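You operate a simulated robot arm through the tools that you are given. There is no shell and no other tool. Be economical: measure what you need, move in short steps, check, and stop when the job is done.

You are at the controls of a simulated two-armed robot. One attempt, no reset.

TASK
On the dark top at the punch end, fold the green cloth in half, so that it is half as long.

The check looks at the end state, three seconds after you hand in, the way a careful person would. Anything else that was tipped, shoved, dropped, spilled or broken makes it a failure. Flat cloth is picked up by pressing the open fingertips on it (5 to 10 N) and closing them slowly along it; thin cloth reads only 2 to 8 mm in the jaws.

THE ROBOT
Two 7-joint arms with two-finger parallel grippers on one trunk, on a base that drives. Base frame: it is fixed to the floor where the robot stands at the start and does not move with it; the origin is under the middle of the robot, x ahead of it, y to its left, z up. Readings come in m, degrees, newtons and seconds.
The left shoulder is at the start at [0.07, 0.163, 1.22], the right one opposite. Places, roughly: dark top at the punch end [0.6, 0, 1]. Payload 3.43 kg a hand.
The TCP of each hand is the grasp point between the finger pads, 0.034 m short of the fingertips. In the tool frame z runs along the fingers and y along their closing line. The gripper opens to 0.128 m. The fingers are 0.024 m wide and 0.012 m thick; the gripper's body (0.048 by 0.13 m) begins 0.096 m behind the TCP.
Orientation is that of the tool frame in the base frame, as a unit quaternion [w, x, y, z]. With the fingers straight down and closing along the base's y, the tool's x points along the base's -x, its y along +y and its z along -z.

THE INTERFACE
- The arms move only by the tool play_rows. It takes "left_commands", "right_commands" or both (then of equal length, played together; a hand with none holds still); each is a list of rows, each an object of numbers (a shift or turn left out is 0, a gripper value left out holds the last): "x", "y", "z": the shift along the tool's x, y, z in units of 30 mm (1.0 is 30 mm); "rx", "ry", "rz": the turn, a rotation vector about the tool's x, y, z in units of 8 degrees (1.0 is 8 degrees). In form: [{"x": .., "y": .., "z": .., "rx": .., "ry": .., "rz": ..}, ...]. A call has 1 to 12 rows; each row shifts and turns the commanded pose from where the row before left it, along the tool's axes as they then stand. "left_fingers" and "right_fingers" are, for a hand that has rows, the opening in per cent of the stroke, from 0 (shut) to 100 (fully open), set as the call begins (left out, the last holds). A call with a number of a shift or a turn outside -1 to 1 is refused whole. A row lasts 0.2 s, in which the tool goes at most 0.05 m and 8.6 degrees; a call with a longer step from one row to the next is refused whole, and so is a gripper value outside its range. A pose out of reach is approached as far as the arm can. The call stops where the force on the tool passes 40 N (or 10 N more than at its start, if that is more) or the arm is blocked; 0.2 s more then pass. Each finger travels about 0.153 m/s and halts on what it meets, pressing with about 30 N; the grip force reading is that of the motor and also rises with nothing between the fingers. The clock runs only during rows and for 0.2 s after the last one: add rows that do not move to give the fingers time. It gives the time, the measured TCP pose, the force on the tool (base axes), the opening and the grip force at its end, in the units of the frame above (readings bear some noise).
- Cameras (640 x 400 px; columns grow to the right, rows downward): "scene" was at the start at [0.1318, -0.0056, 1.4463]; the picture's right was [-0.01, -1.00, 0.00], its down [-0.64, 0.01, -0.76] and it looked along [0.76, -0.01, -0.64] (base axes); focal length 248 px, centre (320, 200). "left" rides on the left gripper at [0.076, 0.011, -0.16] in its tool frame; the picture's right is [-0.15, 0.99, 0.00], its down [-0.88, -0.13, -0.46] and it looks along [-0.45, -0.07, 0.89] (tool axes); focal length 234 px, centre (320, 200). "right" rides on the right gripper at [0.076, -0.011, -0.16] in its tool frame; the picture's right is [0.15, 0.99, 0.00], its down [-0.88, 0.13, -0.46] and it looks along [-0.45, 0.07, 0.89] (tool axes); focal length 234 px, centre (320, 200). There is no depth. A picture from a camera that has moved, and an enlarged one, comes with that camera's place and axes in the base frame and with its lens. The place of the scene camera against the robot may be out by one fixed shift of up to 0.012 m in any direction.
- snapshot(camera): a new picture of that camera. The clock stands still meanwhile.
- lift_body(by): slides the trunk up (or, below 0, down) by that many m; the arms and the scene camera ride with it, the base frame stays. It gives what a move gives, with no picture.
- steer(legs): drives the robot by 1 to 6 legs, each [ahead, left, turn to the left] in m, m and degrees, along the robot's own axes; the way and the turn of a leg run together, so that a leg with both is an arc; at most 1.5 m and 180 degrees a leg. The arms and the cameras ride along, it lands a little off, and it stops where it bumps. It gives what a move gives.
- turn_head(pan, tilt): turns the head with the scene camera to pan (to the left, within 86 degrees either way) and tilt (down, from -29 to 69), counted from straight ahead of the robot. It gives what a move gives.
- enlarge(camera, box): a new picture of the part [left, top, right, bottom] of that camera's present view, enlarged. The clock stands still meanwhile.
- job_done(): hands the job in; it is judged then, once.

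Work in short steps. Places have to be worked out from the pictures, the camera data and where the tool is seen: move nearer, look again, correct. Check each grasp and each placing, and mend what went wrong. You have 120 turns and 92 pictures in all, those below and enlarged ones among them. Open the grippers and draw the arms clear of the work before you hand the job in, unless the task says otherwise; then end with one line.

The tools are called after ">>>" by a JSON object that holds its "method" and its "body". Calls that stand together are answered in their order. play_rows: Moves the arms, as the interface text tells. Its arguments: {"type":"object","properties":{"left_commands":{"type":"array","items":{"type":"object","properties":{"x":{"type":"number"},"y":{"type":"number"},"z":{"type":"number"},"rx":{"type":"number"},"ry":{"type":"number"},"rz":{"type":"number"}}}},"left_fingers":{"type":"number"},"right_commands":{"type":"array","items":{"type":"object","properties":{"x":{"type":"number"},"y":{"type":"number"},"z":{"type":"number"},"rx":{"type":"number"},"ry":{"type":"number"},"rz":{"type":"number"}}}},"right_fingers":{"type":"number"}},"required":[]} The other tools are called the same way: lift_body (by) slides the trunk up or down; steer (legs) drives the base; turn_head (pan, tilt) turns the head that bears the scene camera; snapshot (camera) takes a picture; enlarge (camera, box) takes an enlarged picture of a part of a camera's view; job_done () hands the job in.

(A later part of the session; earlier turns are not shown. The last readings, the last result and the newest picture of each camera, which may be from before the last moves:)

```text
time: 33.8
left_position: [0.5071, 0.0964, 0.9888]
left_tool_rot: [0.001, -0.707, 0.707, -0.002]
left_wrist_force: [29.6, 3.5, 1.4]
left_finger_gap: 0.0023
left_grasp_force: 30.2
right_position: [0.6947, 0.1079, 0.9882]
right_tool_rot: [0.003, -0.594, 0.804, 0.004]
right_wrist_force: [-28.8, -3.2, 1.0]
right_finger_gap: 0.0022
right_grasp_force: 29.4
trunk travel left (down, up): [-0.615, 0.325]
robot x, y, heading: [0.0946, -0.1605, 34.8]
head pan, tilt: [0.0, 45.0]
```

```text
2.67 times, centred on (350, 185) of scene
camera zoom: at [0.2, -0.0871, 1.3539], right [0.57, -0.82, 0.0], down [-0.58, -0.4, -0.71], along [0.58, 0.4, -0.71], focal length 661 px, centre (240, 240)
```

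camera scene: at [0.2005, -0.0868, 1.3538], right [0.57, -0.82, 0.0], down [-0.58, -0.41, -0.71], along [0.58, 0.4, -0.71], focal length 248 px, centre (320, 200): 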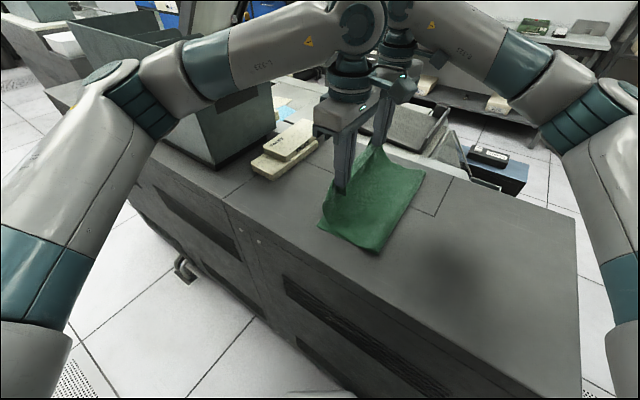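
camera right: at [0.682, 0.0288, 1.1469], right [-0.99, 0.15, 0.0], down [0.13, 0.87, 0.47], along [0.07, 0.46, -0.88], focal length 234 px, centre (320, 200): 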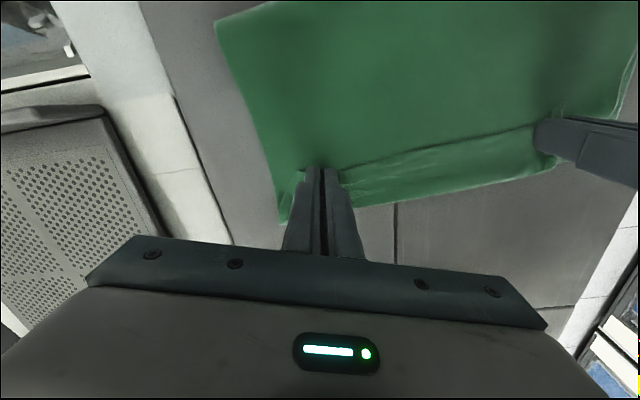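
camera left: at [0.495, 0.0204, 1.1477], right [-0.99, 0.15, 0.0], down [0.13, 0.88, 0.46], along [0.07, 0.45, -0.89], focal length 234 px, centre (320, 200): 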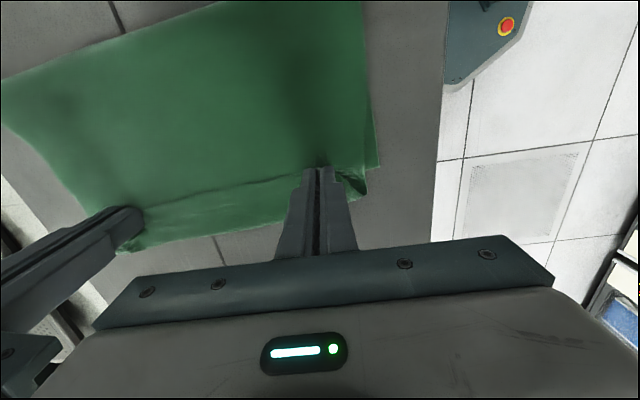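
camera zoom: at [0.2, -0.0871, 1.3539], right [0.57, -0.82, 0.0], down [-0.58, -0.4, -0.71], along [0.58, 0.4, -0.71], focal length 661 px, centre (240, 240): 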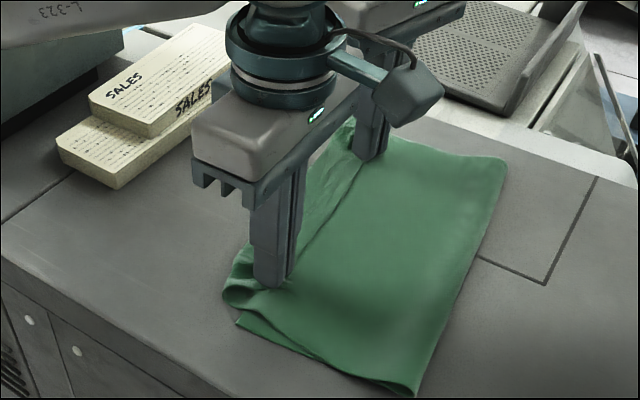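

The edge is taut (29 N between the hands), so I relax the spread 5 mm, lower the last 2 mm, open the fingers gently and rise straight up.

>>> {"method": "play_rows", "body": {"left_commands": [{"y": -0.16}, {"z": 0.05}], "right_commands": [{}, {"z": 0.05}]}}

>>> {"method": "play_rows", "body": {"left_commands": [{}, {}], "right_commands": [{}, {}], "left_fingers": 25, "right_fingers": 25}}

>>> {"method": "play_rows", "body": {"left_commands": [{"z": -0.5}, {"z": -0.5}, {"z": -1}, {"z": -1}], "right_commands": [{"z": -0.5}, {"z": -0.5}, {"z": -1}, {"z": -1}]}}

>>> {"method": "snapshot", "body": {"camera": "left"}}

>>> {"method": "snapshot", "body": {"camera": "right"}}

>>> {"method": "enlarge", "body": {"camera": "scene", "box": [230, 110, 470, 260]}}

```text
time: 34.4
left_position: [0.5106, 0.0963, 0.9876]
left_tool_rot: [0.0, -0.706, 0.708, 0.0]
left_wrist_force: [20.5, 3.4, 8.9]
left_finger_gap: 0.0022
left_grasp_force: 29.6
right_position: [0.6946, 0.1072, 0.9873]
right_tool_rot: [0.006, -0.593, 0.805, 0.004]
right_wrist_force: [-20.7, -2.3, 2.5]
right_finger_gap: 0.0022
right_grasp_force: 29.8
trunk travel left (down, up): [-0.615, 0.325]
robot x, y, heading: [0.0932, -0.1599, 34.8]
head pan, tilt: [0.0, 45.0]
```

```text
time: 35.0
left_position: [0.5094, 0.0959, 0.9893]
left_tool_rot: [0.0, -0.706, 0.709, 0.0]
left_wrist_force: [-1.9, 0.4, 14.2]
left_finger_gap: 0.031
left_grasp_force: 0.1
right_position: [0.6968, 0.1069, 0.9881]
right_tool_rot: [0.008, -0.592, 0.806, 0.003]
right_wrist_force: [1.5, 0.6, 2.7]
right_finger_gap: 0.0317
right_grasp_force: 0.0
trunk travel left (down, up): [-0.615, 0.325]
robot x, y, heading: [0.0962, -0.1556, 34.9]
head pan, tilt: [0.0, 45.0]
```

```text
time: 36.0
left_position: [0.5095, 0.0963, 1.0775]
left_tool_rot: [0.0, -0.706, 0.708, 0.0]
left_wrist_force: [-1.0, 0.5, 1.0]
left_finger_gap: 0.0322
left_grasp_force: 0.0
right_position: [0.6959, 0.1058, 1.0773]
right_tool_rot: [0.007, -0.592, 0.806, 0.004]
right_wrist_force: [0.4, 1.2, 0.7]
right_finger_gap: 0.0321
right_grasp_force: 0.0
trunk travel left (down, up): [-0.615, 0.325]
robot x, y, heading: [0.0939, -0.1612, 34.8]
head pan, tilt: [0.0, 45.0]
```

```text
58 pictures are left
camera left: at [0.4985, 0.0192, 1.2361], right [-0.99, 0.15, 0.0], down [0.13, 0.88, 0.46], along [0.07, 0.45, -0.89], focal length 234 px, centre (320, 200)
```

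left: 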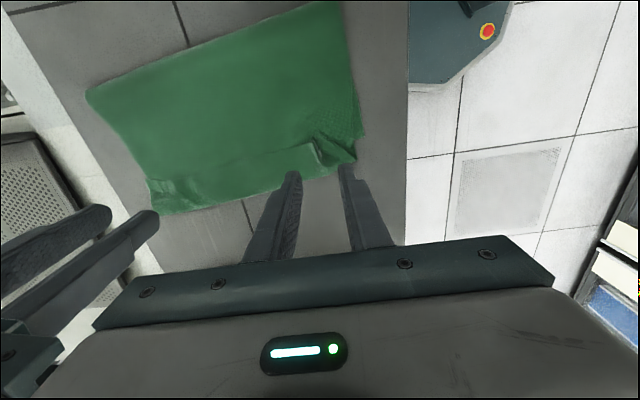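

```text
57 pictures are left
camera right: at [0.6821, 0.0263, 1.2362], right [-0.99, 0.15, 0.0], down [0.13, 0.87, 0.47], along [0.08, 0.46, -0.88], focal length 234 px, centre (320, 200)
```

right: 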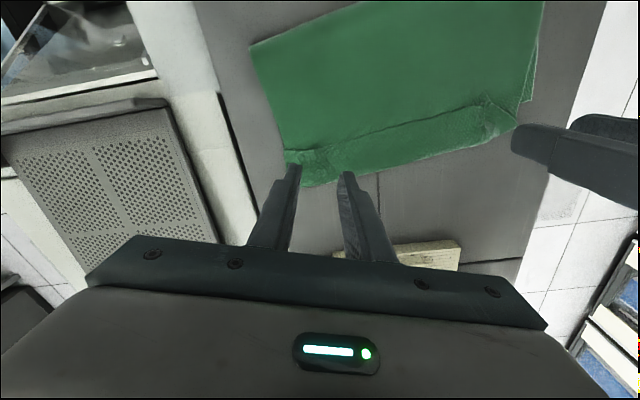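

```text
2.67 times, centred on (350, 185) of scene
camera zoom: at [0.1991, -0.0879, 1.3538], right [0.57, -0.82, 0.0], down [-0.58, -0.4, -0.71], along [0.58, 0.4, -0.71], focal length 661 px, centre (240, 240)
```

zoom: 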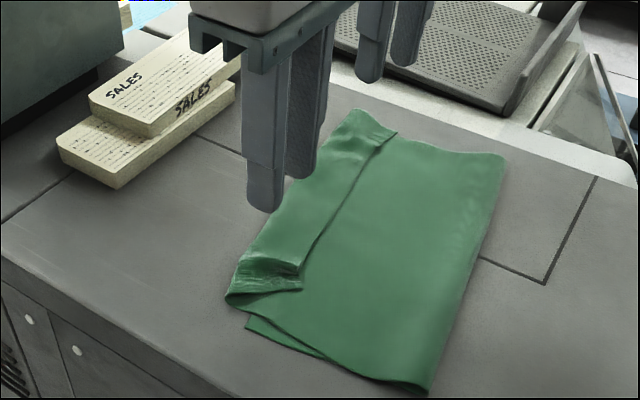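

The layers are folded, but the sheet sagged, so the fold line is at about y=-.05, short of halfway, and the excess on top folded back as a ~45 mm hem. It needs re-laying along a higher, tauter arc, so I look closely at the hem to regrip it.

>>> {"method": "enlarge", "body": {"camera": "left", "box": [80, 60, 400, 260]}}

>>> {"method": "enlarge", "body": {"camera": "right", "box": [240, 60, 560, 260]}}

```text
2.00 times, centred on (240, 160) of left
camera zoom: at [0.4985, 0.0192, 1.2361], right [-0.99, 0.15, 0.0], down [0.13, 0.88, 0.46], along [0.07, 0.45, -0.89], focal length 468 px, centre (480, 280)
```

zoom: 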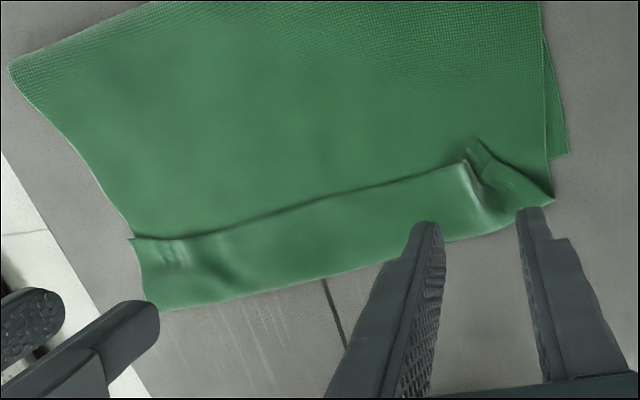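

```text
2.00 times, centred on (400, 160) of right
camera zoom: at [0.6821, 0.0263, 1.2362], right [-0.99, 0.15, 0.0], down [0.13, 0.87, 0.47], along [0.08, 0.46, -0.88], focal length 468 px, centre (160, 280)
```

zoom: 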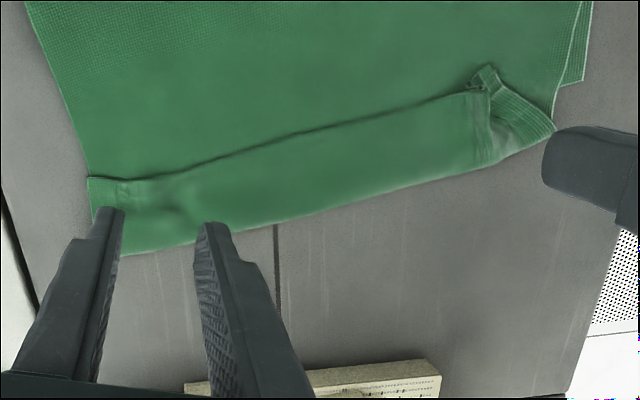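

The views are clear: the hem's edge runs from about (.518,.083) to (.735,.099), lying on top. I position both hands on the hem strip near that edge and come down to just above it.

>>> {"method": "play_rows", "body": {"left_commands": [{"x": 0.1, "y": -0.59}, {"x": 0.1, "y": -0.59}, {"z": 0.9}, {"z": 0.9}, {"z": 0.9}], "right_commands": [{"x": 0.08, "y": -0.09}, {"x": 0.07, "y": -0.09}, {"z": 0.9}, {"z": 0.9}, {"z": 0.9}], "left_fingers": 32, "right_fingers": 32}}

>>> {"method": "enlarge", "body": {"camera": "left", "box": [80, 60, 400, 260]}}

>>> {"method": "enlarge", "body": {"camera": "right", "box": [240, 60, 560, 260]}}

```text
time: 37.2
left_position: [0.5464, 0.0899, 0.9948]
left_tool_rot: [0.0, -0.706, 0.708, 0.001]
left_wrist_force: [0.3, 0.0, 0.4]
left_finger_gap: 0.041
left_grasp_force: 0.2
right_position: [0.702, 0.1011, 0.9933]
right_tool_rot: [0.005, -0.591, 0.806, 0.003]
right_wrist_force: [-0.4, 0.0, 0.3]
right_finger_gap: 0.0411
right_grasp_force: 0.1
trunk travel left (down, up): [-0.615, 0.325]
robot x, y, heading: [0.0975, -0.1588, 34.6]
head pan, tilt: [0.0, 45.0]
```

```text
2.00 times, centred on (240, 160) of left
camera zoom: at [0.5356, 0.0134, 1.1536], right [-0.99, 0.15, 0.0], down [0.13, 0.88, 0.46], along [0.07, 0.45, -0.89], focal length 468 px, centre (480, 280)
```

zoom: 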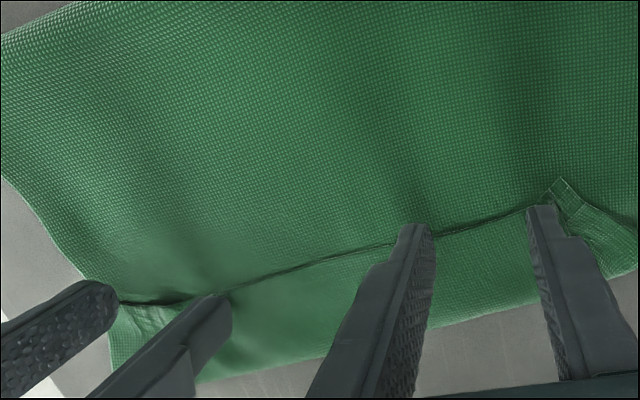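

```text
2.00 times, centred on (400, 160) of right
camera zoom: at [0.688, 0.0225, 1.1533], right [-0.99, 0.16, 0.0], down [0.14, 0.87, 0.47], along [0.08, 0.46, -0.88], focal length 468 px, centre (160, 280)
```

zoom: 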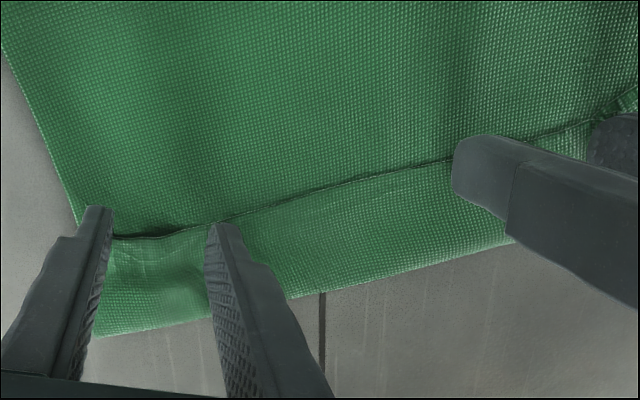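

Fingertips straddle the hem edge. I shift both about 5 mm in +y so they sit on the strip, then press.

>>> {"method": "play_rows", "body": {"left_commands": [{"x": -0.14}, {"z": 0.15}, {"z": 0.06}, {}], "right_commands": [{"x": -0.19, "y": 0.06}, {"z": 0.13}, {"z": 0.06}, {}]}}

```text
time: 38.2
left_position: [0.5469, 0.093, 0.9897]
left_tool_rot: [0.0, -0.706, 0.708, 0.0]
left_wrist_force: [0.5, 0.2, 0.2]
left_finger_gap: 0.0411
left_grasp_force: 0.1
right_position: [0.7014, 0.107, 0.99]
right_tool_rot: [0.006, -0.593, 0.805, 0.003]
right_wrist_force: [-0.8, -0.1, 0.0]
right_finger_gap: 0.041
right_grasp_force: 0.1
trunk travel left (down, up): [-0.615, 0.325]
robot x, y, heading: [0.0964, -0.157, 34.9]
head pan, tilt: [0.0, 45.0]
```

No contact yet. I go down in finer steps.

>>> {"method": "play_rows", "body": {"left_commands": [{"z": 0.07}, {"z": 0.05}, {}], "right_commands": [{"z": 0.07}, {"z": 0.05}, {}]}}

```text
time: 39.0
left_position: [0.5459, 0.0932, 0.9885]
left_tool_rot: [0.001, -0.706, 0.709, -0.001]
left_wrist_force: [2.2, 1.0, 9.0]
left_finger_gap: 0.0406
left_grasp_force: 0.1
right_position: [0.6998, 0.1057, 0.9876]
right_tool_rot: [0.007, -0.593, 0.805, 0.004]
right_wrist_force: [1.5, 0.0, 7.8]
right_finger_gap: 0.0408
right_grasp_force: 0.0
trunk travel left (down, up): [-0.615, 0.325]
robot x, y, heading: [0.0945, -0.1595, 35.1]
head pan, tilt: [0.0, 45.0]
```

Both press at 8–9 N. I close in steps.

>>> {"method": "play_rows", "body": {"left_commands": [{}, {}], "right_commands": [{}, {}], "left_fingers": 22, "right_fingers": 22}}

>>> {"method": "play_rows", "body": {"left_commands": [{}, {}], "right_commands": [{}, {}], "left_fingers": 13, "right_fingers": 13}}

>>> {"method": "play_rows", "body": {"left_commands": [{}, {}], "right_commands": [{}, {}], "left_fingers": 7, "right_fingers": 7}}

>>> {"method": "play_rows", "body": {"left_commands": [{}, {}, {}], "right_commands": [{}, {}, {}], "left_fingers": 0, "right_fingers": 0}}

>>> {"method": "enlarge", "body": {"camera": "left", "box": [80, 60, 400, 260]}}

>>> {"method": "enlarge", "body": {"camera": "right", "box": [240, 60, 560, 260]}}

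```text
time: 39.6
left_position: [0.5458, 0.0931, 0.9878]
left_tool_rot: [0.0, -0.706, 0.708, -0.001]
left_wrist_force: [1.2, 1.0, 12.6]
left_finger_gap: 0.0276
left_grasp_force: 0.1
right_position: [0.6989, 0.1071, 0.988]
right_tool_rot: [0.007, -0.592, 0.806, 0.003]
right_wrist_force: [-1.4, 0.3, 9.4]
right_finger_gap: 0.0278
right_grasp_force: 0.1
trunk travel left (down, up): [-0.615, 0.325]
robot x, y, heading: [0.0925, -0.1584, 34.9]
head pan, tilt: [0.0, 45.0]
```

```text
time: 40.2
left_position: [0.5455, 0.0926, 0.9876]
left_tool_rot: [0.0, -0.706, 0.708, 0.0]
left_wrist_force: [2.2, 0.5, 13.7]
left_finger_gap: 0.0172
left_grasp_force: 0.7
right_position: [0.6985, 0.1069, 0.9865]
right_tool_rot: [0.007, -0.593, 0.805, 0.003]
right_wrist_force: [-1.4, 0.0, 10.7]
right_finger_gap: 0.0167
right_grasp_force: 0.2
trunk travel left (down, up): [-0.615, 0.325]
robot x, y, heading: [0.0964, -0.1617, 35.3]
head pan, tilt: [0.0, 45.0]
```

```text
time: 40.8
left_position: [0.5475, 0.0927, 0.9872]
left_tool_rot: [0.0, -0.706, 0.708, -0.001]
left_wrist_force: [2.7, 1.2, 14.9]
left_finger_gap: 0.0095
left_grasp_force: 0.5
right_position: [0.6988, 0.1074, 0.9876]
right_tool_rot: [0.007, -0.592, 0.806, 0.003]
right_wrist_force: [-3.1, -0.7, 10.3]
right_finger_gap: 0.0094
right_grasp_force: 0.7
trunk travel left (down, up): [-0.615, 0.325]
robot x, y, heading: [0.0944, -0.1587, 35.1]
head pan, tilt: [0.0, 45.0]
```

```text
time: 41.6
left_position: [0.5453, 0.091, 0.9876]
left_tool_rot: [0.0, -0.706, 0.708, -0.001]
left_wrist_force: [2.8, 1.0, 14.0]
left_finger_gap: 0.0
left_grasp_force: 30.0
right_position: [0.6993, 0.1066, 0.9889]
right_tool_rot: [0.008, -0.592, 0.806, 0.003]
right_wrist_force: [-3.9, 0.1, 10.4]
right_finger_gap: 0.0032
right_grasp_force: 30.2
trunk travel left (down, up): [-0.615, 0.325]
robot x, y, heading: [0.0988, -0.1573, 35.0]
head pan, tilt: [0.0, 45.0]
```

```text
2.00 times, centred on (240, 160) of left
camera zoom: at [0.5331, 0.016, 1.1459], right [-0.99, 0.15, 0.0], down [0.13, 0.88, 0.46], along [0.07, 0.45, -0.89], focal length 468 px, centre (480, 280)
```

zoom: 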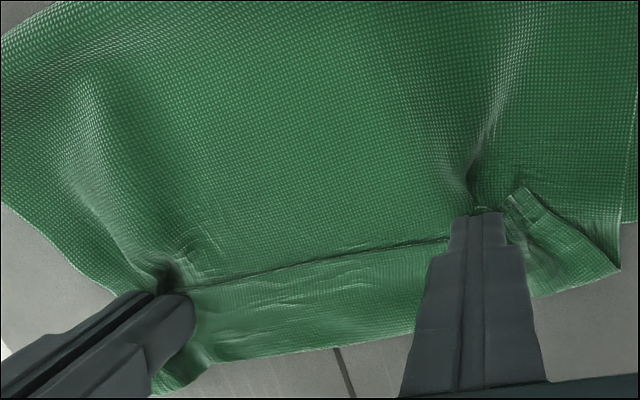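

```text
2.00 times, centred on (400, 160) of right
camera zoom: at [0.6851, 0.0275, 1.146], right [-0.99, 0.15, -0.01], down [0.13, 0.87, 0.47], along [0.08, 0.46, -0.88], focal length 468 px, centre (160, 280)
```

zoom: 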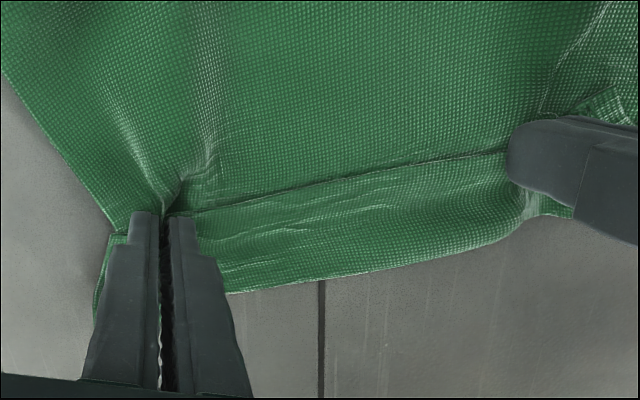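

The right holds something (3.2 mm) but the left missed again (0.0). I lift the right 40 mm to see what it holds, and raise and reopen the left.

>>> {"method": "play_rows", "body": {"left_commands": [{"z": -0.4}, {"z": -0.4}, {"z": -0.4}, {}], "right_commands": [{"z": -0.4}, {"z": -0.4}, {"z": -0.4}, {}], "left_fingers": 32}}

>>> {"method": "snapshot", "body": {"camera": "left"}}

>>> {"method": "enlarge", "body": {"camera": "scene", "box": [230, 110, 470, 260]}}

```text
time: 42.6
left_position: [0.546, 0.093, 1.0214]
left_tool_rot: [0.0, -0.706, 0.708, 0.0]
left_wrist_force: [-0.2, 0.4, 0.1]
left_finger_gap: 0.0411
left_grasp_force: 0.1
right_position: [0.7006, 0.1084, 1.0225]
right_tool_rot: [0.006, -0.592, 0.806, 0.005]
right_wrist_force: [-0.7, 0.0, 0.3]
right_finger_gap: 0.0029
right_grasp_force: 29.6
trunk travel left (down, up): [-0.615, 0.325]
robot x, y, heading: [0.0916, -0.1549, 35.0]
head pan, tilt: [0.0, 45.0]
```

```text
49 pictures are left
camera left: at [0.5347, 0.0175, 1.1811], right [-0.99, 0.15, 0.0], down [0.13, 0.88, 0.46], along [0.07, 0.45, -0.89], focal length 234 px, centre (320, 200)
```

left: 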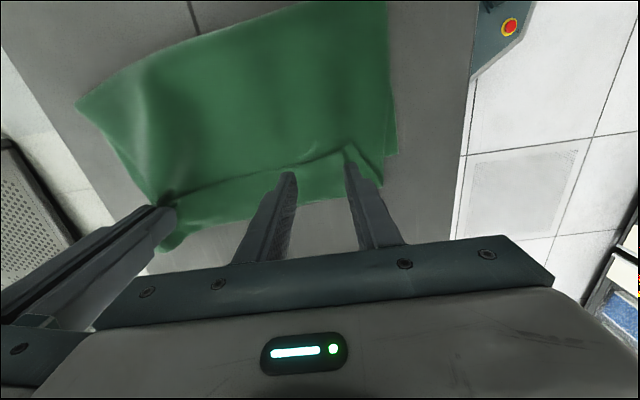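

```text
2.67 times, centred on (350, 185) of scene
camera zoom: at [0.2004, -0.0873, 1.3538], right [0.57, -0.82, 0.0], down [-0.58, -0.4, -0.71], along [0.58, 0.4, -0.71], focal length 661 px, centre (240, 240)
```

zoom: 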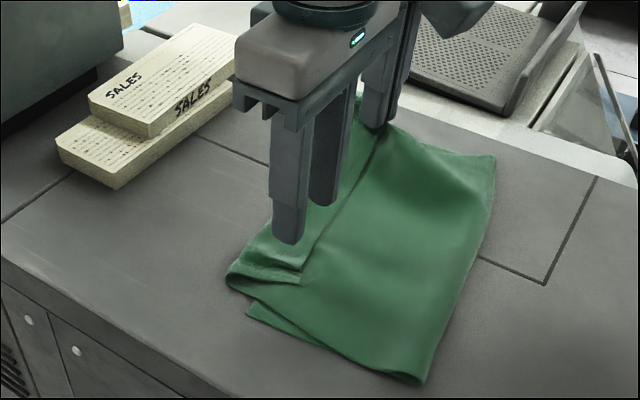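

The right hand appears to have pinched both top plies. I set it back down and release it; next try is lighter and centred on the hem strip, so that only the hem ply is picked up.

>>> {"method": "play_rows", "body": {"left_commands": [{}, {}], "right_commands": [{"z": 0.5}, {"z": 0.5}]}}

>>> {"method": "play_rows", "body": {"left_commands": [{}, {}, {}, {}], "right_commands": [{}, {}, {"z": -0.7}, {"z": -0.7}], "right_fingers": 32}}

>>> {"method": "enlarge", "body": {"camera": "left", "box": [80, 60, 400, 260]}}

>>> {"method": "enlarge", "body": {"camera": "right", "box": [240, 60, 560, 260]}}

```text
time: 43.2
left_position: [0.5464, 0.0942, 1.0222]
left_tool_rot: [0.0, -0.706, 0.709, 0.001]
left_wrist_force: [-0.3, -0.3, 0.9]
left_finger_gap: 0.0408
left_grasp_force: 0.0
right_position: [0.7013, 0.1072, 0.9914]
right_tool_rot: [0.007, -0.592, 0.806, 0.004]
right_wrist_force: [-0.5, -0.1, 0.2]
right_finger_gap: 0.0031
right_grasp_force: 30.2
trunk travel left (down, up): [-0.615, 0.325]
robot x, y, heading: [0.0956, -0.155, 35.0]
head pan, tilt: [0.0, 45.0]
```

```text
time: 44.2
left_position: [0.5474, 0.094, 1.0224]
left_tool_rot: [0.0, -0.706, 0.708, 0.0]
left_wrist_force: [0.1, 0.9, -0.1]
left_finger_gap: 0.0409
left_grasp_force: 0.0
right_position: [0.7001, 0.1065, 1.0341]
right_tool_rot: [0.006, -0.592, 0.806, 0.003]
right_wrist_force: [0.1, -0.4, 0.2]
right_finger_gap: 0.041
right_grasp_force: 0.1
trunk travel left (down, up): [-0.615, 0.325]
robot x, y, heading: [0.095, -0.1544, 35.0]
head pan, tilt: [0.0, 45.0]
```

```text
2.00 times, centred on (240, 160) of left
camera zoom: at [0.5344, 0.0175, 1.1812], right [-0.99, 0.15, 0.0], down [0.13, 0.88, 0.46], along [0.07, 0.45, -0.89], focal length 468 px, centre (480, 280)
```

zoom: 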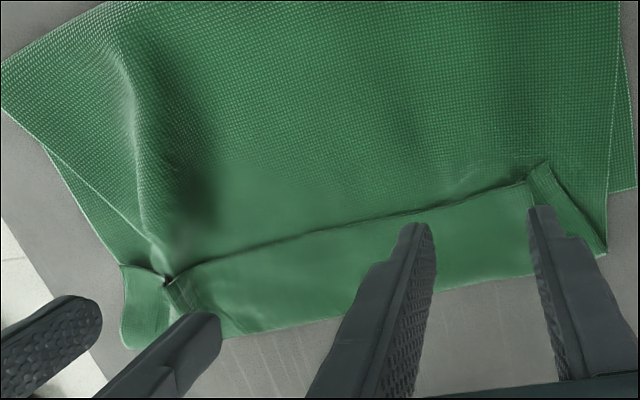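

```text
2.00 times, centred on (400, 160) of right
camera zoom: at [0.6864, 0.0276, 1.1934], right [-0.99, 0.15, 0.0], down [0.13, 0.87, 0.47], along [0.08, 0.46, -0.88], focal length 468 px, centre (160, 280)
```

zoom: 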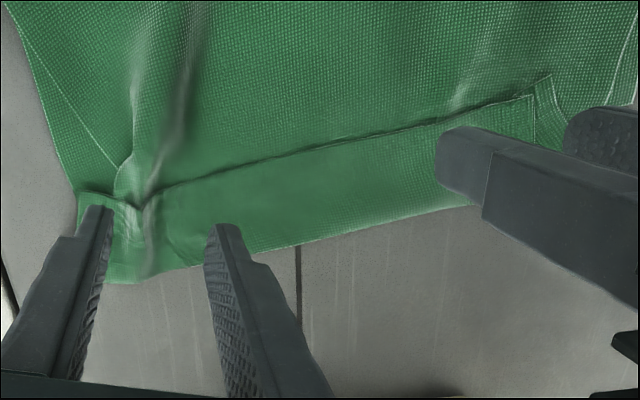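

The right end is ruckled and the hands would crowd each other. I pull the right hand back out of the way and use the left hand alone at mid-hem (x≈.60, y≈.11) with a light press to unroll the hem.

>>> {"method": "play_rows", "body": {"right_commands": [{"z": -1}, {"z": -1}, {"x": 0.8, "y": -0.24}, {"x": 0.8, "y": -0.24}, {"x": 0.8, "y": -0.24}, {"x": 0.8, "y": -0.24}, {"x": 0.8, "y": -0.24}, {"x": 0.8, "y": -0.24}, {"x": 0.8, "y": -0.24}]}}

>>> {"method": "play_rows", "body": {"left_commands": [{"x": -0.27, "y": -0.9}, {"x": -0.27, "y": -0.9}, {"z": 0.5}, {"z": 0.4}]}}

>>> {"method": "enlarge", "body": {"camera": "left", "box": [160, 60, 480, 260]}}

```text
time: 46.2
left_position: [0.546, 0.093, 1.0224]
left_tool_rot: [0.0, -0.706, 0.709, 0.0]
left_wrist_force: [0.1, -1.0, 0.1]
left_finger_gap: 0.0413
left_grasp_force: 0.1
right_position: [0.6973, -0.0685, 1.0918]
right_tool_rot: [0.007, -0.593, 0.805, 0.005]
right_wrist_force: [0.0, -0.4, 0.9]
right_finger_gap: 0.0411
right_grasp_force: 0.1
trunk travel left (down, up): [-0.615, 0.325]
robot x, y, heading: [0.0961, -0.1578, 35.1]
head pan, tilt: [0.0, 45.0]
```

```text
time: 47.2
left_position: [0.6006, 0.11, 0.9942]
left_tool_rot: [0.0, -0.706, 0.709, 0.0]
left_wrist_force: [0.0, -1.1, 0.2]
left_finger_gap: 0.041
left_grasp_force: 0.1
right_position: [0.6969, -0.0673, 1.0908]
right_tool_rot: [0.007, -0.593, 0.805, 0.003]
right_wrist_force: [0.0, -0.9, 0.9]
right_finger_gap: 0.0408
right_grasp_force: 0.0
trunk travel left (down, up): [-0.615, 0.325]
robot x, y, heading: [0.0945, -0.16, 34.9]
head pan, tilt: [0.0, 45.0]
```

```text
2.00 times, centred on (320, 160) of left
camera zoom: at [0.589, 0.033, 1.1539], right [-0.99, 0.15, 0.0], down [0.13, 0.88, 0.46], along [0.07, 0.45, -0.89], focal length 468 px, centre (320, 280)
```

zoom: 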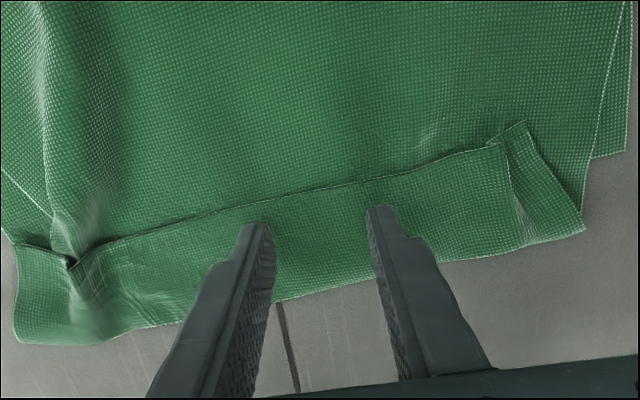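

The tips are well placed within the hem strip. I lower to light contact.

>>> {"method": "play_rows", "body": {"left_commands": [{"z": 0.12}, {"z": 0.06}, {}]}}

```text
time: 48.0
left_position: [0.6004, 0.1101, 0.9908]
left_tool_rot: [0.0, -0.706, 0.708, 0.0]
left_wrist_force: [0.0, 0.7, -0.3]
left_finger_gap: 0.041
left_grasp_force: 0.1
right_position: [0.6981, -0.0674, 1.0909]
right_tool_rot: [0.006, -0.593, 0.805, 0.003]
right_wrist_force: [0.5, -0.8, -0.1]
right_finger_gap: 0.0407
right_grasp_force: 0.0
trunk travel left (down, up): [-0.615, 0.325]
robot x, y, heading: [0.0958, -0.1552, 34.9]
head pan, tilt: [0.0, 45.0]
```

No contact yet. A bit lower.

>>> {"method": "play_rows", "body": {"left_commands": [{"z": 0.05}, {"z": 0.04}, {}]}}

```text
time: 48.8
left_position: [0.6011, 0.1098, 0.9872]
left_tool_rot: [-0.001, -0.705, 0.709, -0.001]
left_wrist_force: [0.1, -0.9, 2.9]
left_finger_gap: 0.0412
left_grasp_force: 0.0
right_position: [0.6971, -0.0681, 1.0918]
right_tool_rot: [0.006, -0.592, 0.806, 0.004]
right_wrist_force: [0.4, 0.4, -0.2]
right_finger_gap: 0.0413
right_grasp_force: 0.1
trunk travel left (down, up): [-0.615, 0.325]
robot x, y, heading: [0.0969, -0.1554, 34.8]
head pan, tilt: [0.0, 45.0]
```

At 2.9 N I add 0.6 mm for about 5–6 N, then close in steps.

>>> {"method": "play_rows", "body": {"left_commands": [{"z": 0.02}, {}], "left_fingers": 24}}

>>> {"method": "play_rows", "body": {"left_commands": [{}, {}], "left_fingers": 15}}

>>> {"method": "enlarge", "body": {"camera": "left", "box": [200, 100, 440, 250]}}

```text
time: 49.4
left_position: [0.6002, 0.1096, 0.986]
left_tool_rot: [0.0, -0.706, 0.708, 0.0]
left_wrist_force: [0.0, 0.3, 5.9]
left_finger_gap: 0.0304
left_grasp_force: 0.1
right_position: [0.6955, -0.0681, 1.0917]
right_tool_rot: [0.006, -0.593, 0.805, 0.003]
right_wrist_force: [-0.7, 0.1, 0.3]
right_finger_gap: 0.0409
right_grasp_force: 0.0
trunk travel left (down, up): [-0.615, 0.325]
robot x, y, heading: [0.0929, -0.1549, 34.9]
head pan, tilt: [0.0, 45.0]
```

```text
time: 50.0
left_position: [0.6, 0.1085, 0.9855]
left_tool_rot: [-0.001, -0.706, 0.708, 0.0]
left_wrist_force: [0.4, 0.4, 7.7]
left_finger_gap: 0.019
left_grasp_force: 0.0
right_position: [0.6971, -0.0679, 1.0906]
right_tool_rot: [0.006, -0.593, 0.805, 0.004]
right_wrist_force: [-0.5, -0.4, -1.1]
right_finger_gap: 0.0408
right_grasp_force: 0.1
trunk travel left (down, up): [-0.615, 0.325]
robot x, y, heading: [0.0957, -0.1591, 35.0]
head pan, tilt: [0.0, 45.0]
```

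```text
2.67 times, centred on (320, 175) of left
camera zoom: at [0.5886, 0.0331, 1.1457], right [-0.99, 0.15, 0.0], down [0.13, 0.88, 0.46], along [0.07, 0.45, -0.89], focal length 624 px, centre (320, 267)
```

zoom: 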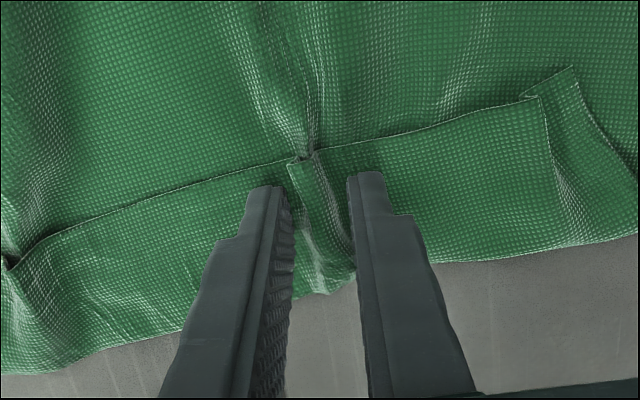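

Both top plies ridge up together here, so pinching won't separate them. Instead I'll open the left hand wide, press its two tips lightly near the hem edge and drag +y to unroll the hem.

>>> {"method": "play_rows", "body": {"left_commands": [{"z": -0.1}, {"z": -0.5}, {"rz": -0.6, "x": 0.25}, {}, {}, {}], "left_fingers": 100}}

>>> {"method": "snapshot", "body": {"camera": "left"}}

```text
time: 51.4
left_position: [0.6001, 0.1021, 1.0044]
left_tool_rot: [0.0, 0.735, -0.678, 0.0]
left_wrist_force: [0.4, 0.3, -0.3]
left_finger_gap: 0.1279
left_grasp_force: 0.1
right_position: [0.6983, -0.0675, 1.0924]
right_tool_rot: [0.006, -0.593, 0.805, 0.003]
right_wrist_force: [0.9, -0.5, -0.4]
right_finger_gap: 0.0409
right_grasp_force: 0.0
trunk travel left (down, up): [-0.615, 0.325]
robot x, y, heading: [0.0965, -0.1588, 35.0]
head pan, tilt: [0.0, 45.0]
```

```text
43 pictures are left
camera left: at [0.5954, 0.025, 1.1636], right [-1.0, 0.07, 0.0], down [0.06, 0.89, 0.46], along [0.03, 0.45, -0.89], focal length 234 px, centre (320, 200)
```

left: 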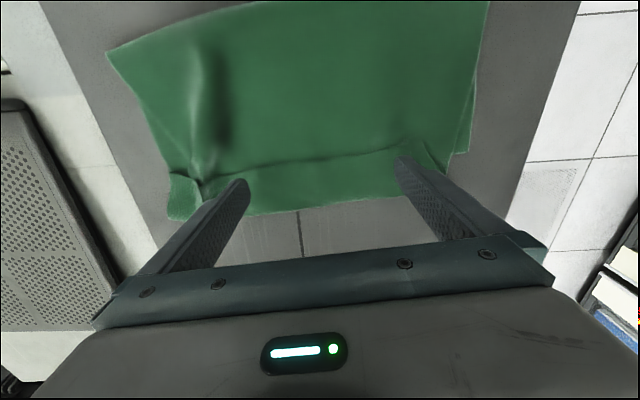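

Both tips sit over the hem. I press lightly and drag about 25 mm, then check.

>>> {"method": "play_rows", "body": {"left_commands": [{"z": 0.4}, {"z": 0.16}, {"z": 0.05}, {}]}}

```text
time: 52.4
left_position: [0.6008, 0.1009, 0.9869]
left_tool_rot: [0.001, 0.734, -0.679, -0.001]
left_wrist_force: [1.2, -0.2, 8.1]
left_finger_gap: 0.1279
left_grasp_force: 0.0
right_position: [0.6967, -0.0688, 1.0918]
right_tool_rot: [0.006, -0.592, 0.806, 0.003]
right_wrist_force: [-0.2, -1.0, 0.0]
right_finger_gap: 0.0411
right_grasp_force: 0.1
trunk travel left (down, up): [-0.615, 0.325]
robot x, y, heading: [0.0949, -0.1571, 34.9]
head pan, tilt: [0.0, 45.0]
```

Contact is 8 N. I drag about 27 mm in +y.

>>> {"method": "play_rows", "body": {"left_commands": [{"x": -0.3, "z": -0.01}, {"x": -0.3}, {"x": -0.3}]}}

>>> {"method": "snapshot", "body": {"camera": "left"}}

```text
time: 53.2
left_position: [0.5969, 0.1283, 0.9868]
left_tool_rot: [0.0, 0.735, -0.678, 0.0]
left_wrist_force: [0.7, -1.6, 10.3]
left_finger_gap: 0.1277
left_grasp_force: 0.0
right_position: [0.6963, -0.0689, 1.0927]
right_tool_rot: [0.007, -0.593, 0.805, 0.005]
right_wrist_force: [-0.8, 0.1, 0.0]
right_finger_gap: 0.0409
right_grasp_force: 0.0
trunk travel left (down, up): [-0.615, 0.325]
robot x, y, heading: [0.09, -0.1581, 34.8]
head pan, tilt: [0.0, 45.0]
```

```text
42 pictures are left
camera left: at [0.5924, 0.0515, 1.1457], right [-1.0, 0.07, 0.0], down [0.06, 0.89, 0.46], along [0.03, 0.45, -0.89], focal length 234 px, centre (320, 200)
```

left: 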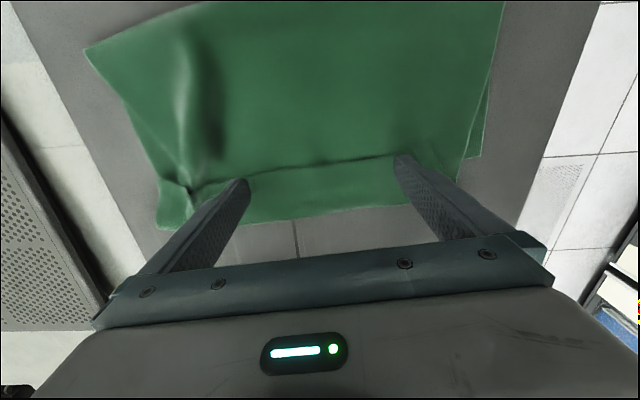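

The whole cloth slid about 25 mm as one piece, so the stack needs pinning. I lift the left slightly and bring the right hand, closed, down onto the sheet at about (.72,.03) to hold it.

>>> {"method": "play_rows", "body": {"left_commands": [{"z": -0.2}, {}, {}, {}, {}, {}, {}], "right_commands": [{"x": -0.8, "y": 0.02}, {"x": -0.8, "y": 0.02}, {"x": -0.8, "y": 0.02}, {"x": -0.8, "y": 0.02}, {"z": 1}, {"z": 1}, {"z": 1}], "right_fingers": 0}}

>>> {"method": "enlarge", "body": {"camera": "scene", "box": [230, 90, 470, 240]}}

```text
time: 54.8
left_position: [0.5983, 0.1295, 0.9922]
left_tool_rot: [0.0, 0.735, -0.678, 0.0]
left_wrist_force: [0.1, 0.4, -0.5]
left_finger_gap: 0.1279
left_grasp_force: 0.1
right_position: [0.7242, 0.0241, 1.0014]
right_tool_rot: [0.005, -0.593, 0.805, 0.004]
right_wrist_force: [0.1, 0.1, 0.3]
right_finger_gap: 0.0001
right_grasp_force: 30.2
trunk travel left (down, up): [-0.615, 0.325]
robot x, y, heading: [0.0994, -0.157, 35.0]
head pan, tilt: [0.0, 45.0]
```

```text
2.67 times, centred on (350, 165) of scene
camera zoom: at [0.2011, -0.0875, 1.3538], right [0.57, -0.82, 0.0], down [-0.58, -0.4, -0.71], along [0.58, 0.4, -0.71], focal length 661 px, centre (240, 293)
```

zoom: 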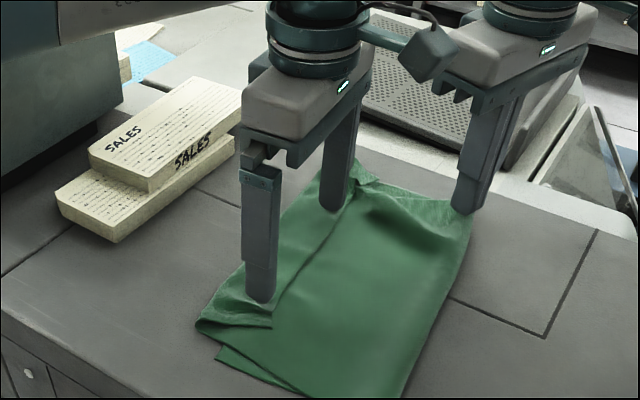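

The right tip is barely on the cloth's far edge, so I move it 14 mm inward and press down in steps.

>>> {"method": "play_rows", "body": {"right_commands": [{"x": -0.2, "y": 0.48}, {"z": 0.4}, {"z": 0.15}, {}]}}

```text
time: 55.8
left_position: [0.5976, 0.1295, 0.9913]
left_tool_rot: [0.0, 0.735, -0.678, 0.0]
left_wrist_force: [0.7, 0.8, 0.2]
left_finger_gap: 0.1282
left_grasp_force: 0.0
right_position: [0.7138, 0.0351, 0.9864]
right_tool_rot: [0.006, -0.593, 0.805, 0.004]
right_wrist_force: [-1.1, -0.2, 0.2]
right_finger_gap: 0.0
right_grasp_force: 29.9
trunk travel left (down, up): [-0.615, 0.325]
robot x, y, heading: [0.0966, -0.1558, 34.7]
head pan, tilt: [0.0, 45.0]
```

Just short of contact. I press the right to roughly 15 N and bring the left to a light touch.

>>> {"method": "play_rows", "body": {"left_commands": [{}, {"z": 0.1}, {"z": 0.03}], "right_commands": [{"z": 0.06}, {"z": 0.05}, {}]}}

```text
time: 56.6
left_position: [0.5974, 0.1297, 0.9905]
left_tool_rot: [-0.001, 0.735, -0.678, 0.0]
left_wrist_force: [-0.1, -0.6, 0.3]
left_finger_gap: 0.1282
left_grasp_force: 0.0
right_position: [0.7121, 0.0341, 0.9868]
right_tool_rot: [0.007, -0.593, 0.805, 0.004]
right_wrist_force: [4.0, 0.6, 19.9]
right_finger_gap: 0.0
right_grasp_force: 29.6
trunk travel left (down, up): [-0.615, 0.325]
robot x, y, heading: [0.0952, -0.1611, 34.7]
head pan, tilt: [0.0, 45.0]
```

Right pins at 20 N. I take the left down to about 4 N and drag 25 mm.

>>> {"method": "play_rows", "body": {"left_commands": [{"z": 0.09}, {}, {"x": -0.28}, {"x": -0.28}, {"x": -0.28}]}}

>>> {"method": "snapshot", "body": {"camera": "left"}}

```text
time: 57.8
left_position: [0.5943, 0.1545, 0.9879]
left_tool_rot: [-0.001, 0.735, -0.678, 0.001]
left_wrist_force: [0.3, -2.1, 5.0]
left_finger_gap: 0.1275
left_grasp_force: 0.0
right_position: [0.7101, 0.0346, 0.9852]
right_tool_rot: [0.009, -0.593, 0.805, 0.004]
right_wrist_force: [5.1, 3.5, 29.3]
right_finger_gap: 0.0
right_grasp_force: 29.8
trunk travel left (down, up): [-0.615, 0.325]
robot x, y, heading: [0.0956, -0.1594, 34.9]
head pan, tilt: [0.0, 45.0]
```

```text
40 pictures are left
camera left: at [0.5892, 0.0766, 1.146], right [-1.0, 0.07, 0.0], down [0.06, 0.89, 0.46], along [0.03, 0.46, -0.89], focal length 234 px, centre (320, 200)
```

left: 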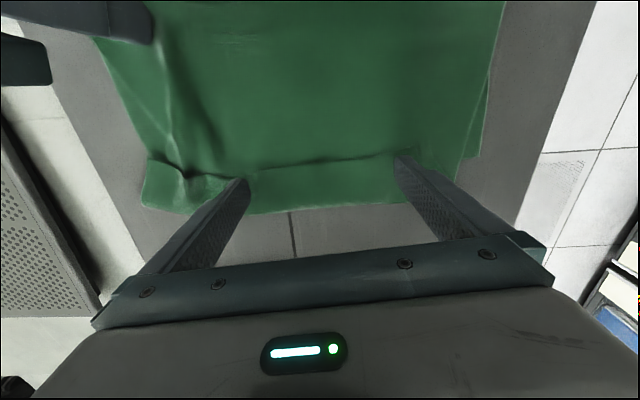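

Still dragging as one piece; cloth-on-cloth friction wins, so this won't unroll. I lift both hands and look again before choosing how to lift the overhanging crease.

>>> {"method": "play_rows", "body": {"left_commands": [{"z": -1}, {"z": -1}, {"z": -1}, {"rz": 0.6}, {}], "right_commands": [{"z": -0.3}, {"z": -1}, {"z": -1}, {"z": -0.5}, {}], "left_fingers": 32, "right_fingers": 32}}

>>> {"method": "enlarge", "body": {"camera": "left", "box": [80, 0, 560, 260]}}

>>> {"method": "enlarge", "body": {"camera": "scene", "box": [230, 90, 470, 240]}}

```text
time: 59.0
left_position: [0.596, 0.1545, 1.0763]
left_tool_rot: [0.0, -0.706, 0.708, 0.0]
left_wrist_force: [-0.4, 0.3, -0.6]
left_finger_gap: 0.041
left_grasp_force: 0.0
right_position: [0.7116, 0.0324, 1.0675]
right_tool_rot: [0.006, -0.592, 0.806, 0.004]
right_wrist_force: [-0.3, 0.4, -0.4]
right_finger_gap: 0.0409
right_grasp_force: 0.1
trunk travel left (down, up): [-0.615, 0.325]
robot x, y, heading: [0.0922, -0.1584, 34.9]
head pan, tilt: [0.0, 45.0]
```

```text
1.33 times, centred on (320, 130) of left
camera zoom: at [0.585, 0.0776, 1.2345], right [-0.99, 0.15, 0.0], down [0.13, 0.88, 0.46], along [0.07, 0.45, -0.89], focal length 312 px, centre (320, 293)
```

zoom: 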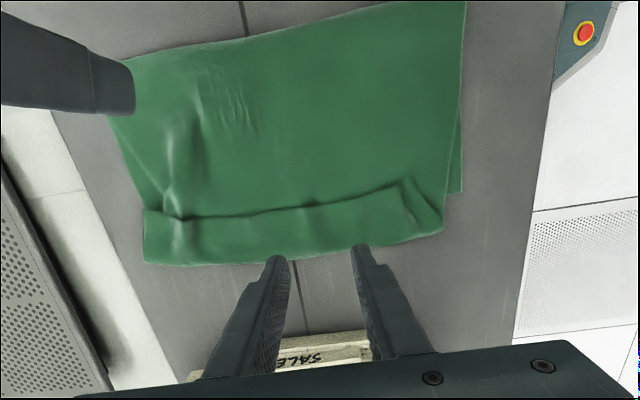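

```text
2.67 times, centred on (350, 165) of scene
camera zoom: at [0.2002, -0.0876, 1.3538], right [0.57, -0.82, 0.0], down [-0.58, -0.4, -0.71], along [0.58, 0.4, -0.71], focal length 661 px, centre (240, 293)
```

zoom: 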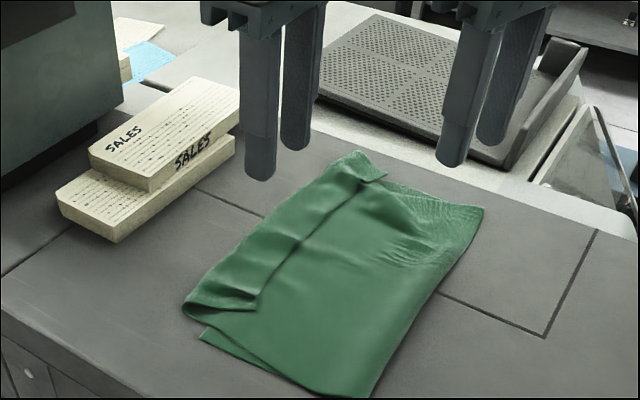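

Near its end the crease overhangs the bottom layer by about 33 mm, so there I can pinch just the two top plies. The plan is to grip the crease there, unfold the top layer back flat so the hem opens, then redo the fold with a taut arc.

>>> {"method": "play_rows", "body": {"left_commands": [{"x": -0.16, "y": 0.93}, {"x": -0.16, "y": 0.93}, {}, {}, {}, {}, {"z": 0.9}, {"z": 0.9}, {"z": 0.9}], "right_commands": [{}, {}, {"x": -0.98, "y": 0.4}, {"x": -0.98, "y": 0.4}, {"x": -0.98, "y": 0.4}, {"x": -0.98, "y": 0.4}, {"z": 0.8}, {"z": 0.8}, {"z": 0.8}]}}

>>> {"method": "enlarge", "body": {"camera": "left", "box": [80, 60, 400, 260]}}

>>> {"method": "enlarge", "body": {"camera": "right", "box": [240, 60, 560, 260]}}

```text
time: 61.0
left_position: [0.5419, 0.1654, 0.9952]
left_tool_rot: [0.0, -0.706, 0.708, 0.001]
left_wrist_force: [-0.4, 0.4, -0.4]
left_finger_gap: 0.0407
left_grasp_force: 0.0
right_position: [0.703, 0.1624, 0.9937]
right_tool_rot: [0.006, -0.593, 0.805, 0.003]
right_wrist_force: [0.2, -0.2, -0.2]
right_finger_gap: 0.0409
right_grasp_force: 0.1
trunk travel left (down, up): [-0.615, 0.325]
robot x, y, heading: [0.0948, -0.1584, 34.9]
head pan, tilt: [0.0, 45.0]
```

```text
2.00 times, centred on (240, 160) of left
camera zoom: at [0.5296, 0.0888, 1.1536], right [-0.99, 0.15, 0.0], down [0.13, 0.88, 0.46], along [0.07, 0.45, -0.89], focal length 468 px, centre (480, 280)
```

zoom: 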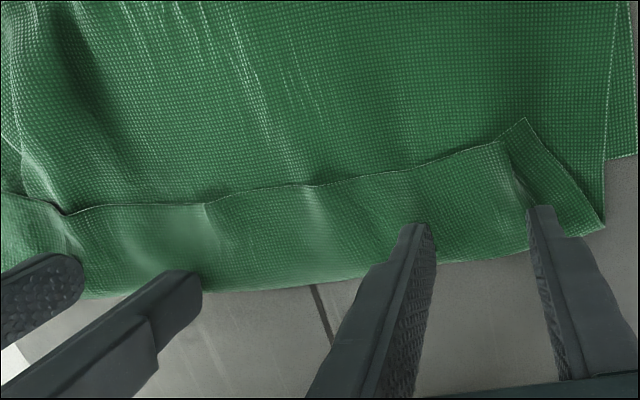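

```text
2.00 times, centred on (400, 160) of right
camera zoom: at [0.6897, 0.0824, 1.1547], right [-0.99, 0.16, 0.0], down [0.14, 0.87, 0.47], along [0.08, 0.46, -0.88], focal length 468 px, centre (160, 280)
```

zoom: 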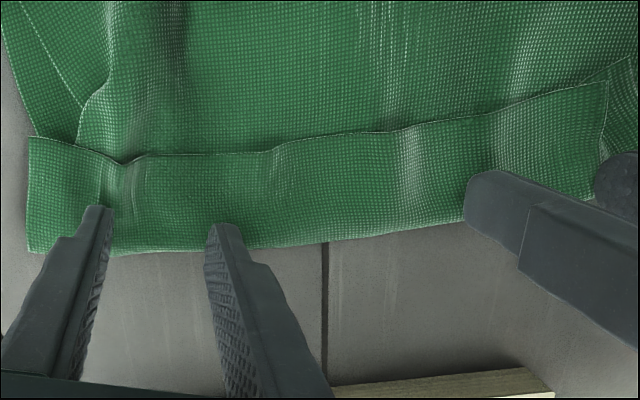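

Both hands' tips are on the crease strip. I nudge the right 5 mm toward -y and press.

>>> {"method": "play_rows", "body": {"left_commands": [{"z": 0.1}, {"z": 0.14}, {"z": 0.05}, {}], "right_commands": [{"x": 0.16, "y": -0.05}, {"z": 0.17}, {"z": 0.06}, {}]}}

```text
time: 62.0
left_position: [0.5411, 0.1646, 0.987]
left_tool_rot: [0.0, -0.706, 0.709, 0.0]
left_wrist_force: [0.3, -0.4, 1.8]
left_finger_gap: 0.0409
left_grasp_force: 0.1
right_position: [0.702, 0.1558, 0.9893]
right_tool_rot: [0.006, -0.593, 0.805, 0.003]
right_wrist_force: [0.6, -0.4, -0.5]
right_finger_gap: 0.0409
right_grasp_force: 0.0
trunk travel left (down, up): [-0.615, 0.325]
robot x, y, heading: [0.097, -0.1584, 35.0]
head pan, tilt: [0.0, 45.0]
```

Left is at 1.8 N and the right isn't touching yet. I press a little further.

>>> {"method": "play_rows", "body": {"left_commands": [{"z": 0.04}, {}, {}], "right_commands": [{"z": 0.07}, {"z": 0.05}, {}]}}

```text
time: 62.8
left_position: [0.5418, 0.1631, 0.986]
left_tool_rot: [0.001, -0.706, 0.708, -0.001]
left_wrist_force: [1.7, -0.7, 7.4]
left_finger_gap: 0.0414
left_grasp_force: 0.4
right_position: [0.7014, 0.155, 0.9867]
right_tool_rot: [0.007, -0.593, 0.805, 0.003]
right_wrist_force: [0.5, 1.1, 4.9]
right_finger_gap: 0.0409
right_grasp_force: 0.4
trunk travel left (down, up): [-0.615, 0.325]
robot x, y, heading: [0.0952, -0.1625, 34.8]
head pan, tilt: [0.0, 45.0]
```

Forces are about 7 N and 5 N. I close in steps.

>>> {"method": "play_rows", "body": {"left_commands": [{}, {}], "right_commands": [{"z": 0.02}, {}], "left_fingers": 22, "right_fingers": 22}}

>>> {"method": "play_rows", "body": {"left_commands": [{}, {}], "right_commands": [{}, {}], "left_fingers": 12, "right_fingers": 12}}

>>> {"method": "play_rows", "body": {"left_commands": [{}, {}, {}], "right_commands": [{}, {}, {}], "left_fingers": 0, "right_fingers": 0}}

```text
time: 63.4
left_position: [0.5399, 0.1627, 0.9878]
left_tool_rot: [0.0, -0.705, 0.709, -0.001]
left_wrist_force: [0.1, -0.5, 6.8]
left_finger_gap: 0.0281
left_grasp_force: 0.2
right_position: [0.7006, 0.1562, 0.987]
right_tool_rot: [0.007, -0.592, 0.806, 0.003]
right_wrist_force: [-0.3, -0.4, 8.2]
right_finger_gap: 0.0281
right_grasp_force: 0.1
trunk travel left (down, up): [-0.615, 0.325]
robot x, y, heading: [0.097, -0.1581, 34.6]
head pan, tilt: [0.0, 45.0]
```

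```text
time: 64.0
left_position: [0.5397, 0.1631, 0.9867]
left_tool_rot: [0.001, -0.706, 0.708, -0.001]
left_wrist_force: [0.5, -0.5, 6.4]
left_finger_gap: 0.0153
left_grasp_force: 0.1
right_position: [0.7011, 0.1548, 0.9867]
right_tool_rot: [0.007, -0.592, 0.806, 0.004]
right_wrist_force: [-2.0, 0.7, 9.4]
right_finger_gap: 0.0138
right_grasp_force: 0.1
trunk travel left (down, up): [-0.615, 0.325]
robot x, y, heading: [0.0936, -0.1573, 34.9]
head pan, tilt: [0.0, 45.0]
```

```text
time: 64.8
left_position: [0.5391, 0.163, 0.9869]
left_tool_rot: [0.002, -0.706, 0.708, -0.001]
left_wrist_force: [17.7, 0.6, 9.3]
left_finger_gap: 0.004
left_grasp_force: 30.2
right_position: [0.6994, 0.1573, 0.9863]
right_tool_rot: [0.007, -0.593, 0.805, 0.004]
right_wrist_force: [-16.3, 0.2, 11.6]
right_finger_gap: 0.0019
right_grasp_force: 29.6
trunk travel left (down, up): [-0.615, 0.325]
robot x, y, heading: [0.0924, -0.1559, 34.9]
head pan, tilt: [0.0, 45.0]
```

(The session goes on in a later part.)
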